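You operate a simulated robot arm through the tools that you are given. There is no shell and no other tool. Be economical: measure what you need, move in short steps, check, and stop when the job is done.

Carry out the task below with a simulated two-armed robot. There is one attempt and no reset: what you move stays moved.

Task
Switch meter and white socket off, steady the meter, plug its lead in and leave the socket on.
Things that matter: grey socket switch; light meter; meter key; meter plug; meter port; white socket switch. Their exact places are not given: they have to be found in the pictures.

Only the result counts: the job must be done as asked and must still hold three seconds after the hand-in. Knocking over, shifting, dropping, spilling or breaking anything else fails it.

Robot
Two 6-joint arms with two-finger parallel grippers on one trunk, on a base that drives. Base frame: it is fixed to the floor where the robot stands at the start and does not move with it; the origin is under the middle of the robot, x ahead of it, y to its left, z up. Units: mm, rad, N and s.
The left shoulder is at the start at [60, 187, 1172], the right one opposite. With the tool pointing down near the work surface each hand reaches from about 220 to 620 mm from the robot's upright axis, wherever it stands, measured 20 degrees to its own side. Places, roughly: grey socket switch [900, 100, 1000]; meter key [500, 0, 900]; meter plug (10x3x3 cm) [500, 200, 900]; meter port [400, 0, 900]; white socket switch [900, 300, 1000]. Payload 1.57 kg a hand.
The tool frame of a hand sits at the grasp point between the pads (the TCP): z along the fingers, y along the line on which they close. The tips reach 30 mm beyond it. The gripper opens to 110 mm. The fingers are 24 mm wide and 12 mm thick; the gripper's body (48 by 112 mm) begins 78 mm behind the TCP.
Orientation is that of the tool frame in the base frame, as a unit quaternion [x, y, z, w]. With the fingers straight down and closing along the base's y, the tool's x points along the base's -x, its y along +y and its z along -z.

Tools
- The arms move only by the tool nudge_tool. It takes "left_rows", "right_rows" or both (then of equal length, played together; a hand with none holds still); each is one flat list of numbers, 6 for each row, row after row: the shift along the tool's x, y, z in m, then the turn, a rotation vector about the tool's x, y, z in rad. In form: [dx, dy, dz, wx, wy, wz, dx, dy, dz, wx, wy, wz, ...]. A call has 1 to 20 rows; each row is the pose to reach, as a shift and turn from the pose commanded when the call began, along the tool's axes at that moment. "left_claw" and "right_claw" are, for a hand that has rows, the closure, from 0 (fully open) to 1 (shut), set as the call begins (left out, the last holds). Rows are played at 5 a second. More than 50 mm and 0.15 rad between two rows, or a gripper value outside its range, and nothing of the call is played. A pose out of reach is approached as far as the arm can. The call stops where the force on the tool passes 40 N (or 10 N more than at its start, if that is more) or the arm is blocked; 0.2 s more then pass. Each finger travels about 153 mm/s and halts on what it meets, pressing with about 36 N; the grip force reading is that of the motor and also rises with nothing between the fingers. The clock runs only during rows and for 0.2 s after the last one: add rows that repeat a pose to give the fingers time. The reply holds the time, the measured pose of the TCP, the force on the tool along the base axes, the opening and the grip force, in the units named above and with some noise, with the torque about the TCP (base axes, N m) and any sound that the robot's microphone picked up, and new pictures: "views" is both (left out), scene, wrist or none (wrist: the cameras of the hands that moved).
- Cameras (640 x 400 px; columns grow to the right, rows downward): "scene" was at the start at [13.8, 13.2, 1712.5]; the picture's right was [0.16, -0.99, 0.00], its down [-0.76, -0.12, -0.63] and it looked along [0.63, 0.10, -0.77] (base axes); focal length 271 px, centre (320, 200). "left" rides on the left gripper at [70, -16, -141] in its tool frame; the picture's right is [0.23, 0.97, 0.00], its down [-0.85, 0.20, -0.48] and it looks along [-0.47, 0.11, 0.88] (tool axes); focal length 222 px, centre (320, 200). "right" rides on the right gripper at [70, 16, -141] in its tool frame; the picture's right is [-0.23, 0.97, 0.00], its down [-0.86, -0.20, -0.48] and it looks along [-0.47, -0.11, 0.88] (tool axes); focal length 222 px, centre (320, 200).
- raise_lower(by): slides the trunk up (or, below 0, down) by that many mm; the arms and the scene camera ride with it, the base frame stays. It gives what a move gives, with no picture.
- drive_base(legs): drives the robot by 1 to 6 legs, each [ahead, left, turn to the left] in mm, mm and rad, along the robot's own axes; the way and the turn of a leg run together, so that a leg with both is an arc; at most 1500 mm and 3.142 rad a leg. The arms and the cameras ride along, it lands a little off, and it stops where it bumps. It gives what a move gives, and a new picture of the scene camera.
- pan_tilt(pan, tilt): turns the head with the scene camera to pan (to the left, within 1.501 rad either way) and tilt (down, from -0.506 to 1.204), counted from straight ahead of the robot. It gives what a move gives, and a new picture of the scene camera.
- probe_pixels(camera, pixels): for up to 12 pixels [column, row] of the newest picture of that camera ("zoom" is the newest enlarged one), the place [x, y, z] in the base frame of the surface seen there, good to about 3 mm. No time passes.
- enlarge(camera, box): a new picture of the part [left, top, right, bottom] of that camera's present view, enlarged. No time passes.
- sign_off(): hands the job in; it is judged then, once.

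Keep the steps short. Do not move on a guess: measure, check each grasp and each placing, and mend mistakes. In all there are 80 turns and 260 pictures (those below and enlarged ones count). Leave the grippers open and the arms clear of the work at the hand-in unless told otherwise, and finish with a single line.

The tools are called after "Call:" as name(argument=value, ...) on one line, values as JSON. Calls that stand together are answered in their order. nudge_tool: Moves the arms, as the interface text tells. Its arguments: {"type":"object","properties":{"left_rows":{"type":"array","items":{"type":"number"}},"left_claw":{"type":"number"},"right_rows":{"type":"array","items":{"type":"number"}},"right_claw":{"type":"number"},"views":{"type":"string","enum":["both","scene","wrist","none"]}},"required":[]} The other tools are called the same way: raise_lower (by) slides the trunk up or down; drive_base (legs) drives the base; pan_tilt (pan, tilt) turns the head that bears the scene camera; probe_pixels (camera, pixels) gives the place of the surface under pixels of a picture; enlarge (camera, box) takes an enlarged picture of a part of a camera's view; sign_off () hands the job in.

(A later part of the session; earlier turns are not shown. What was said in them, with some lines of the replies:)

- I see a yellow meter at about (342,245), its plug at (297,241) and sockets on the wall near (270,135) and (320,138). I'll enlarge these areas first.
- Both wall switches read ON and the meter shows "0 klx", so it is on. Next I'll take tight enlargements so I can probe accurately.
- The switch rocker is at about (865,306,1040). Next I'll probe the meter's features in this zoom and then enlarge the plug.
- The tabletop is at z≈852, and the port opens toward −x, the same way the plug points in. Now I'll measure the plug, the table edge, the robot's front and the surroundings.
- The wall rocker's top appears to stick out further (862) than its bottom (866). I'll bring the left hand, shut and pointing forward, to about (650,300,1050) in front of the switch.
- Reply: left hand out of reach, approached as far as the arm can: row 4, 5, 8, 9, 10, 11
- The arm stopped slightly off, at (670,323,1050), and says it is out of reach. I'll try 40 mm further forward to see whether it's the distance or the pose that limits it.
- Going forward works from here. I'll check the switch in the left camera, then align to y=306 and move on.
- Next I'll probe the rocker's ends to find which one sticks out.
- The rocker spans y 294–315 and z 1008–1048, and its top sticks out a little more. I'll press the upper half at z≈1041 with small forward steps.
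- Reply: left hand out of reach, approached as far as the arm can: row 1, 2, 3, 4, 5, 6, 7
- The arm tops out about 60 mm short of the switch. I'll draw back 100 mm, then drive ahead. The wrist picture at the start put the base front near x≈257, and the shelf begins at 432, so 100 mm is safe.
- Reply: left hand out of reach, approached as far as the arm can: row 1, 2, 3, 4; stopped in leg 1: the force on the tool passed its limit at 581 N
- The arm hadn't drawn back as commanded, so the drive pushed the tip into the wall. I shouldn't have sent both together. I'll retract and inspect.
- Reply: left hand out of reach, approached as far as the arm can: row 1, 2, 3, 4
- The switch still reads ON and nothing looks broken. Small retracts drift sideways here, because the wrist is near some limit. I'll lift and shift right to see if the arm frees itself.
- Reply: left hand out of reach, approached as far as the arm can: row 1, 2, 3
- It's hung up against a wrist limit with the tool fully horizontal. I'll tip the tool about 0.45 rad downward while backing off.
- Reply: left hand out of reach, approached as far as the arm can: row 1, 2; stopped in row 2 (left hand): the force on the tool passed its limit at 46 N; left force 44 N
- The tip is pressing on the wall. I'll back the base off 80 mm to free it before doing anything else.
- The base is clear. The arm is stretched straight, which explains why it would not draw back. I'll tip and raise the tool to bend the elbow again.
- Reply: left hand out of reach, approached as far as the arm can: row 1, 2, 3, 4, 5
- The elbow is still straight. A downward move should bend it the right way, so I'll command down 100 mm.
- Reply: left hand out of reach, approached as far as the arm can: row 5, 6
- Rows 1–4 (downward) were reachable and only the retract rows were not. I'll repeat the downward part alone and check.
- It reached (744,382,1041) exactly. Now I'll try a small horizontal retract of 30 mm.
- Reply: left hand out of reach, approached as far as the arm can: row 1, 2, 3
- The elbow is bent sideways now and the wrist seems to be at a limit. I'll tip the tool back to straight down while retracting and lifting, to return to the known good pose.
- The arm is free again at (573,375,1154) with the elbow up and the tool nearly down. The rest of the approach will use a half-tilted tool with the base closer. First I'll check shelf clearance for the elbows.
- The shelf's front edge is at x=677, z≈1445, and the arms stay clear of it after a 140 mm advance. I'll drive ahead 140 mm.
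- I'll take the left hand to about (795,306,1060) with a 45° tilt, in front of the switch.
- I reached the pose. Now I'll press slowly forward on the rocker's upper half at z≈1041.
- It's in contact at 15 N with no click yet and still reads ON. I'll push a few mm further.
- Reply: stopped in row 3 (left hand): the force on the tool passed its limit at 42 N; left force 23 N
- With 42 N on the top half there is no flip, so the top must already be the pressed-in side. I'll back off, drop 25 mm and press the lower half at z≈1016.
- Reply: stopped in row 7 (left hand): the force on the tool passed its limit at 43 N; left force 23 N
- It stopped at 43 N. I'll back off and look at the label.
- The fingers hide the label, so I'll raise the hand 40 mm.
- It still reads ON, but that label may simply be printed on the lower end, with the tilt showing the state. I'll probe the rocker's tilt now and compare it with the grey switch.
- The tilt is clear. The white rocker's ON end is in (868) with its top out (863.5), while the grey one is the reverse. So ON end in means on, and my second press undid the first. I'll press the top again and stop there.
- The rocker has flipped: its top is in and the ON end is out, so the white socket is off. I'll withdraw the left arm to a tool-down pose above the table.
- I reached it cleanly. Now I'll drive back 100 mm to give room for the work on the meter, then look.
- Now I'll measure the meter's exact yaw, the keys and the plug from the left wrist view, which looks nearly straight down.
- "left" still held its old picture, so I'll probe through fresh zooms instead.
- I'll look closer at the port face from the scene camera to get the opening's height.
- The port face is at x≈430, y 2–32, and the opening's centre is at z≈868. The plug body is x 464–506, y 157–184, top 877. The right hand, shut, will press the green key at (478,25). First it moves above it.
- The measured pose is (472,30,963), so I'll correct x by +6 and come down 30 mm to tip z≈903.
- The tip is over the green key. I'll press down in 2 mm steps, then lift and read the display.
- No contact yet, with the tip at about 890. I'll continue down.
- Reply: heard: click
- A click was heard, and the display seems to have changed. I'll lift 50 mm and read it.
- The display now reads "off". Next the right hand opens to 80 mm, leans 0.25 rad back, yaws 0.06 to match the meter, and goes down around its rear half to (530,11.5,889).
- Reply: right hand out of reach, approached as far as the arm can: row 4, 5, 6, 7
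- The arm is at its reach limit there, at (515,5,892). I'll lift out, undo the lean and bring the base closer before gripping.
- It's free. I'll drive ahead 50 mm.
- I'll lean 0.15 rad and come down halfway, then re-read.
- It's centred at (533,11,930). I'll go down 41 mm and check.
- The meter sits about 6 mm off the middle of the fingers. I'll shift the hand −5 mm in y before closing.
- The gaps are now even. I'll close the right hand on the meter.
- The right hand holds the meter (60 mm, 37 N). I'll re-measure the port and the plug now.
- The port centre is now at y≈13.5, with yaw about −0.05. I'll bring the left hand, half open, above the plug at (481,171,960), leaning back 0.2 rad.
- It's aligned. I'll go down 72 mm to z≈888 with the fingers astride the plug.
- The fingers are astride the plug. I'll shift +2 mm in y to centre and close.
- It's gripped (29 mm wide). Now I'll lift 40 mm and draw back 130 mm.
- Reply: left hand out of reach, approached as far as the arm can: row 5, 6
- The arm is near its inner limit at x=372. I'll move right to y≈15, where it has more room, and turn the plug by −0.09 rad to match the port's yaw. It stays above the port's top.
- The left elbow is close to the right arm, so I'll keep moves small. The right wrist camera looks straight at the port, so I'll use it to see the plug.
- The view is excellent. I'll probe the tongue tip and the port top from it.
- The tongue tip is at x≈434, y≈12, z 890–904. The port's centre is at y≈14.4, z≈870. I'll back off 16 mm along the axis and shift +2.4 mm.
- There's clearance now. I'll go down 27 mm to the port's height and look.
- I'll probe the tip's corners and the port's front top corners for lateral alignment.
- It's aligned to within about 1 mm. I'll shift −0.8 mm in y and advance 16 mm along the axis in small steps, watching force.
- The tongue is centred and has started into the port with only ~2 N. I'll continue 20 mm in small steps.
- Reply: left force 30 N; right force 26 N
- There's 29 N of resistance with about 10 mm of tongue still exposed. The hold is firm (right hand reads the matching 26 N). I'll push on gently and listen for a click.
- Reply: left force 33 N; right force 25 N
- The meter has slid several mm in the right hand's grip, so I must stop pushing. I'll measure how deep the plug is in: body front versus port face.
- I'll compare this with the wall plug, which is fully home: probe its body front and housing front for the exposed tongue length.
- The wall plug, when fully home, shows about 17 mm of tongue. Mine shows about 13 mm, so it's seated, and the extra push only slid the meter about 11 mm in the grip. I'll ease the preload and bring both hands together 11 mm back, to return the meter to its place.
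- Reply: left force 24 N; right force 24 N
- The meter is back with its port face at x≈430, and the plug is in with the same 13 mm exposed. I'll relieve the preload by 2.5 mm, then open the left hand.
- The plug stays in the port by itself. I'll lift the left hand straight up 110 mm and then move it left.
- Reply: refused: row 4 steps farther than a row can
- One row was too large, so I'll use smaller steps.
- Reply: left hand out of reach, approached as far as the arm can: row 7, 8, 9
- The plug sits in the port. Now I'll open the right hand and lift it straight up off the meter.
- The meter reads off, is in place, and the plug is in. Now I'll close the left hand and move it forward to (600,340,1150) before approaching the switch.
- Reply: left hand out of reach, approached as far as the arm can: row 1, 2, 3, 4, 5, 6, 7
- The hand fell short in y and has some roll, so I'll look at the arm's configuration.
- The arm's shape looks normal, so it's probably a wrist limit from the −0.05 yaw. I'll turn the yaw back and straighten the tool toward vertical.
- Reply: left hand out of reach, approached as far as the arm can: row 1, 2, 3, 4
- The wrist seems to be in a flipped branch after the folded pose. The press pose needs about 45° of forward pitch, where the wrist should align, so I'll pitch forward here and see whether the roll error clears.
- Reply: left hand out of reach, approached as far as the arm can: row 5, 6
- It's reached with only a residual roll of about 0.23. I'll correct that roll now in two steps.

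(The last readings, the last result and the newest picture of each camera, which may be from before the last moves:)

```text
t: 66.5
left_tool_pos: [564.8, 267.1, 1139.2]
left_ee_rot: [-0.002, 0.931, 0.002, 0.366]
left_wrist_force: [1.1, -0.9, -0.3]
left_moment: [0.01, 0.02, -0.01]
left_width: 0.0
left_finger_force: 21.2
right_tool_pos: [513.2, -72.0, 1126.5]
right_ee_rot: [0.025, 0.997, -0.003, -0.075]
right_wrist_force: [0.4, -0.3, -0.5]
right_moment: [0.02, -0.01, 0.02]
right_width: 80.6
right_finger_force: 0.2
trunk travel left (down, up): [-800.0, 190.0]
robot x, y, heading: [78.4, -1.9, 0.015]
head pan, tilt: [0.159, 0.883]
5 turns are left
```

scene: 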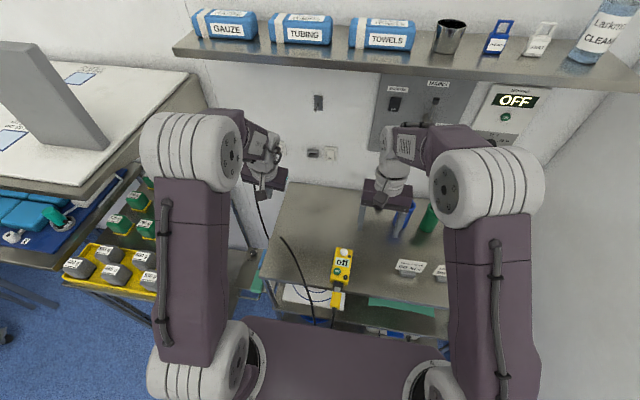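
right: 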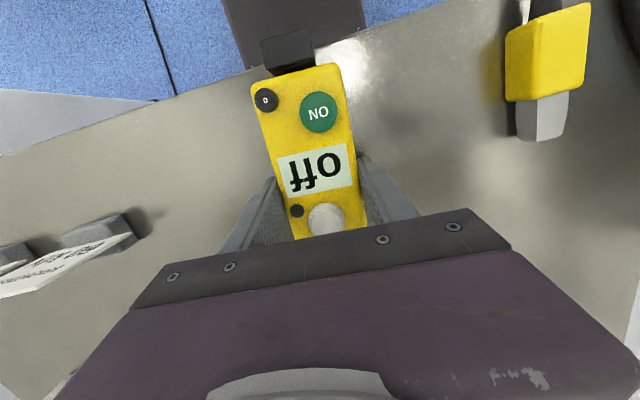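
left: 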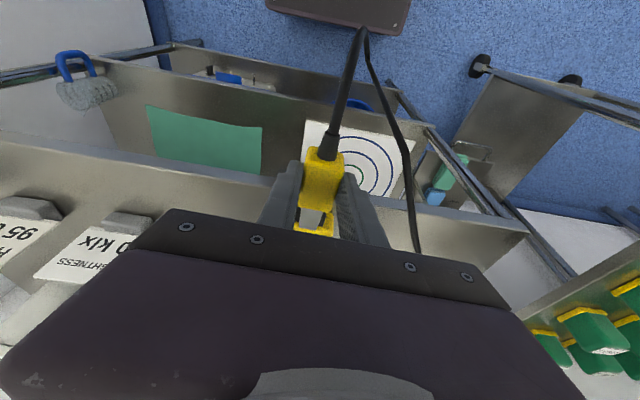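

I have few turns left, so I'll combine steps. I'll drive ahead 55 mm, then move to the pre-press pose at about (790,304,1030), aimed at the rocker's ON end.

Call:
drive_base(legs=[[55, 0, 0]])

Call:
nudge_tool(left_rows=[-0.0083, 0.0062, 0.0326, 0, 0, 0, -0.0167, 0.0123, 0.0652, 0, 0, 0, -0.025, 0.0185, 0.0978, 0, 0, 0, -0.0334, 0.0247, 0.1305, 0, 0, 0, -0.0417, 0.0308, 0.1631, 0, 0, 0, -0.0501, 0.037, 0.1957, 0, 0, 0, -0.0501, 0.037, 0.1957, 0, 0, 0], views="wrist")

Call:
enlarge(camera="scene", box=[240, 140, 400, 300])

```text
t: 67.5
left_tool_pos: [614.3, 267.5, 1142.8]
left_ee_rot: [0.0, 0.93, 0.001, 0.368]
left_wrist_force: [-0.2, -0.3, -0.6]
left_moment: [-0.01, -0.04, 0.0]
left_width: 0.1
left_finger_force: 21.2
right_tool_pos: [561.9, -71.0, 1129.4]
right_ee_rot: [0.025, 0.997, -0.003, -0.071]
right_wrist_force: [-1.6, -0.2, 0.7]
right_moment: [0.0, -0.03, 0.05]
right_width: 80.5
right_finger_force: 0.1
trunk travel left (down, up): [-800.0, 190.0]
robot x, y, heading: [138.4, -2.4, 0.009]
head pan, tilt: [0.159, 0.883]
```

scene: 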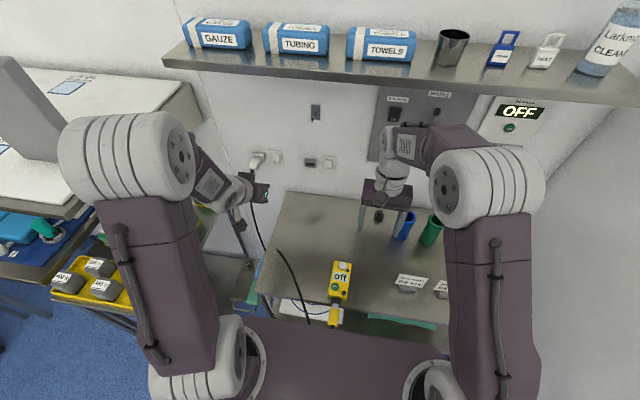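

```text
t: 69.1
left_tool_pos: [789.5, 304.8, 1030.6]
left_ee_rot: [0.0, 0.931, 0.001, 0.366]
left_wrist_force: [0.4, 0.1, -0.2]
left_moment: [-0.02, 0.01, 0.01]
left_width: 0.0
left_finger_force: 21.2
right_tool_pos: [567.9, -71.0, 1126.3]
right_ee_rot: [0.025, 0.997, -0.003, -0.075]
right_wrist_force: [0.0, -0.8, 0.7]
right_moment: [-0.02, 0.0, -0.01]
right_width: 80.2
right_finger_force: 0.0
trunk travel left (down, up): [-800.0, 190.0]
robot x, y, heading: [133.5, 1.8, 0.01]
head pan, tilt: [0.159, 0.883]
```

left: 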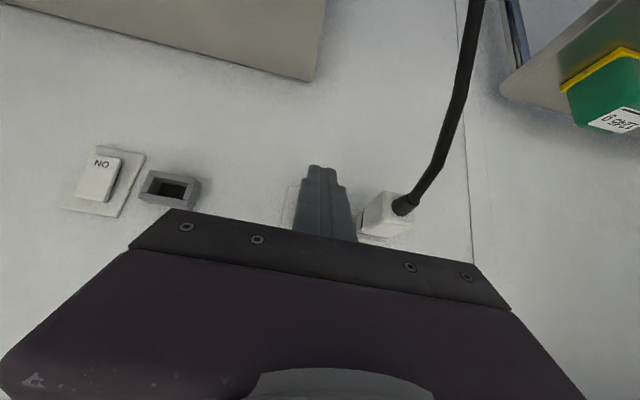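

```text
2.50 times, centred on (320, 220) of scene
4 turns are left
```

zoom: 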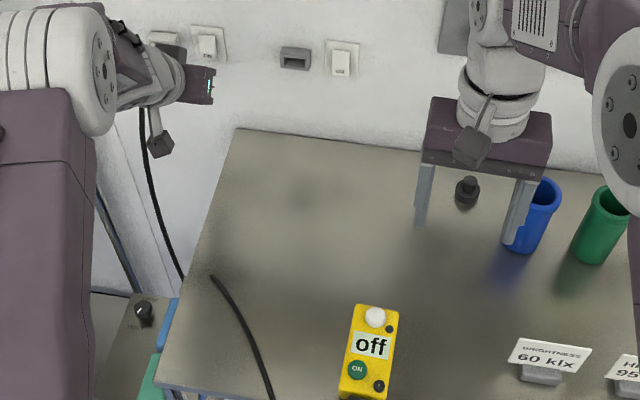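

I'm in position. I'll press the rocker's lower (ON) end, withdraw, and probe its tilt in one go.

Call:
nudge_tool(left_rows=[-0.0236, 0, 0.0261, 0, 0, 0, -0.0287, 0, 0.0308, 0, 0, 0, -0.0317, 0, 0.0336, 0, 0, 0, -0.0339, 0, 0.0356, 0, 0, 0, -0.0361, 0, 0.0377, 0, 0, 0, -0.0383, 0, 0.0397, 0, 0, 0], views="none")

Call:
nudge_tool(left_rows=[0.0146, 0, -0.0136, 0, 0, 0, 0.0329, 0, -0.0307, 0, 0, 0, 0.0192, 0, -0.0453, 0, 0, 0, 0.0056, 0, -0.06, 0, 0, 0, -0.0081, 0, -0.0746, 0, 0, 0, -0.0217, 0, -0.0893, 0, 0, 0], views="wrist")

Call:
enlarge(camera="left", box=[260, 80, 400, 180])

Call:
probe_pixels(camera="zoom", pixels=[[265, 222], [295, 226], [325, 236], [250, 255], [290, 265], [325, 275], [245, 300], [285, 305], [320, 310], [245, 325], [285, 325], [270, 240]])

```text
t: 70.5
left_tool_pos: [839.4, 306.3, 1025.8]
left_ee_rot: [0.0, 0.931, 0.0, 0.365]
left_wrist_force: [-31.6, 0.2, -3.6]
left_moment: [0.48, 0.52, 0.09]
left_width: 0.1
left_finger_force: 21.3
right_tool_pos: [560.4, -70.4, 1128.9]
right_ee_rot: [0.025, 0.997, -0.002, -0.073]
right_wrist_force: [0.2, -0.5, 0.3]
right_moment: [-0.02, 0.0, -0.02]
right_width: 80.3
right_finger_force: 0.1
trunk travel left (down, up): [-800.0, 190.0]
robot x, y, heading: [135.3, 2.1, 0.01]
head pan, tilt: [0.159, 0.883]
```

```text
t: 71.9
left_tool_pos: [800.5, 305.9, 1105.3]
left_ee_rot: [0.0, 0.931, 0.001, 0.366]
left_wrist_force: [0.4, 0.4, -0.1]
left_moment: [-0.01, 0.02, 0.05]
left_width: 0.0
left_finger_force: 21.4
right_tool_pos: [567.1, -71.0, 1127.2]
right_ee_rot: [0.025, 0.997, -0.003, -0.075]
right_wrist_force: [0.6, 0.1, 0.9]
right_moment: [0.01, 0.0, 0.0]
right_width: 80.0
right_finger_force: 0.0
trunk travel left (down, up): [-800.0, 190.0]
robot x, y, heading: [132.9, 0.6, 0.008]
head pan, tilt: [0.159, 0.883]
```

left: 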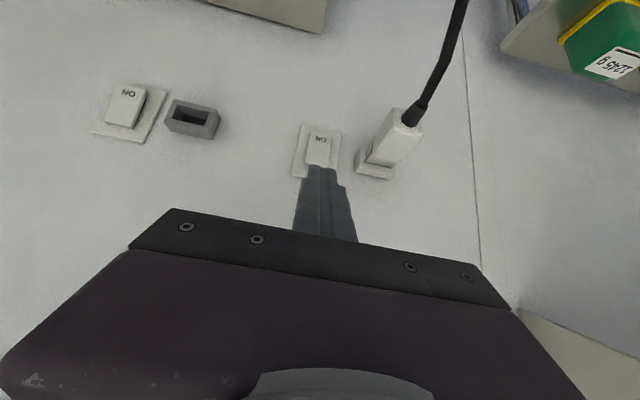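

```text
4.00 times, centred on (330, 130) of left
```

zoom: 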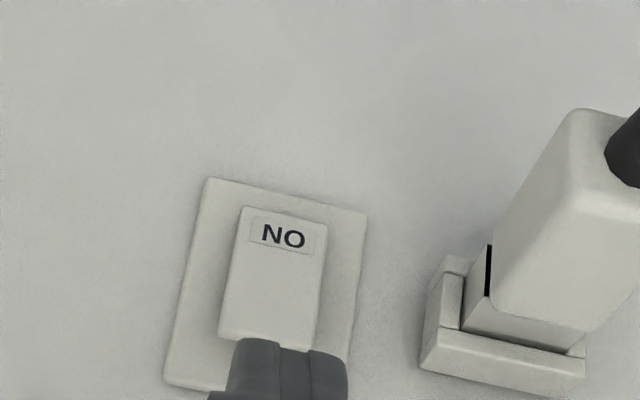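

```text
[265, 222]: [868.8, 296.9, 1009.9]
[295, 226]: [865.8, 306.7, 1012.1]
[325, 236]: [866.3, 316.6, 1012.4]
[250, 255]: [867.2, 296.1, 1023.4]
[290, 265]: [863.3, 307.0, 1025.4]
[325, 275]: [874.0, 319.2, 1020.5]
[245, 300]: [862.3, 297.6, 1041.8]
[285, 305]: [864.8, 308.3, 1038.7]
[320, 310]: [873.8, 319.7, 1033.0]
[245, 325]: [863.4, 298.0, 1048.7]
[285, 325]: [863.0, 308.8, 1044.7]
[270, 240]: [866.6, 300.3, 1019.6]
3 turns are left
```

The ON end is in again (≈867 against 863 at the top), so the socket is on. I'll withdraw the left hand, then open both grippers and take a last look.

Call:
nudge_tool(left_rows=[0.0206, 0, -0.0329, 0, 0, 0, 0.0412, 0, -0.0658, 0, 0, 0, 0.0619, 0, -0.0987, 0, 0, 0, 0.0825, 0, -0.1316, 0, 0, 0], views="none")

Call:
nudge_tool(left_rows=[0, 0, 0, 0, 0, 0, 0, 0, 0, 0, 0, 0, 0, 0, 0, 0, 0, 0], right_rows=[0, 0, 0, 0, 0, 0, 0, 0, 0, 0, 0, 0, 0, 0, 0, 0, 0, 0], left_claw=0, right_claw=0.1, views="scene")

Call:
enlarge(camera="scene", box=[240, 140, 400, 340])

```text
t: 72.9
left_tool_pos: [649.4, 304.2, 1149.0]
left_ee_rot: [0.001, 0.93, 0.001, 0.366]
left_wrist_force: [0.3, 0.3, 0.1]
left_moment: [-0.04, -0.01, 0.0]
left_width: 0.0
left_finger_force: 21.5
right_tool_pos: [566.4, -72.2, 1127.3]
right_ee_rot: [0.024, 0.997, -0.002, -0.074]
right_wrist_force: [-1.2, -0.6, 0.3]
right_moment: [-0.01, -0.04, -0.01]
right_width: 80.1
right_finger_force: 0.0
trunk travel left (down, up): [-800.0, 190.0]
robot x, y, heading: [133.7, 0.1, 0.013]
head pan, tilt: [0.159, 0.883]
```

```text
t: 73.7
left_tool_pos: [651.1, 304.6, 1147.5]
left_ee_rot: [0.0, 0.931, 0.001, 0.365]
left_wrist_force: [0.2, -0.1, 0.0]
left_moment: [-0.01, 0.03, 0.02]
left_width: 109.8
left_finger_force: 0.1
right_tool_pos: [568.5, -70.6, 1127.0]
right_ee_rot: [0.024, 0.997, -0.003, -0.076]
right_wrist_force: [-0.2, -0.3, 0.1]
right_moment: [0.0, -0.02, 0.01]
right_width: 99.0
right_finger_force: 0.0
trunk travel left (down, up): [-800.0, 190.0]
robot x, y, heading: [133.8, 1.1, 0.011]
head pan, tilt: [0.159, 0.883]
```

scene: 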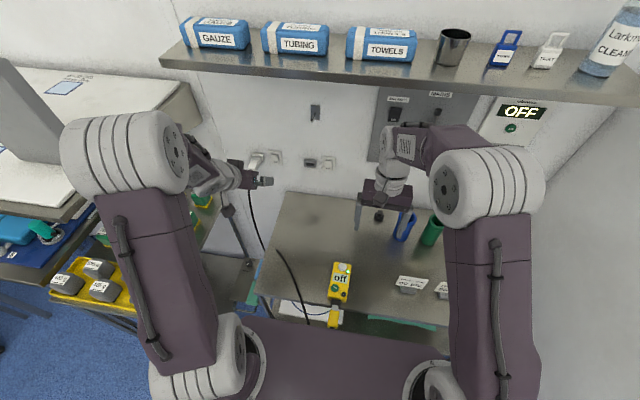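

```text
2.00 times, centred on (320, 240) of scene
2 turns are left
```

zoom: 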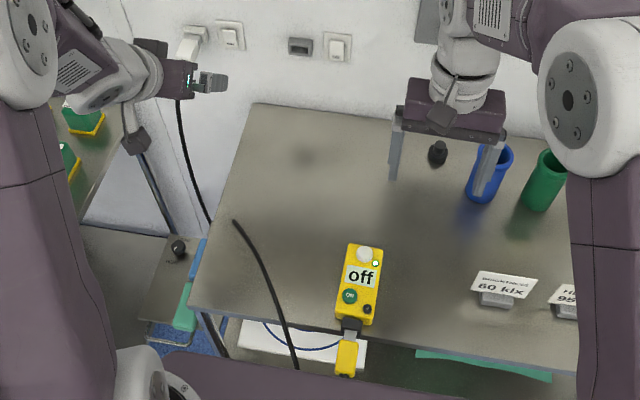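

The meter still reads "off". Its small indicator is now lit, so it's getting power through the plug, and both hands are open and clear. I'm handing in.

Call:
sign_off()

```text
The job is handed in.
```

The job is handed in: the meter reads off, its lead is plugged in, and the white socket is back on, with the meter's indicator light lit.
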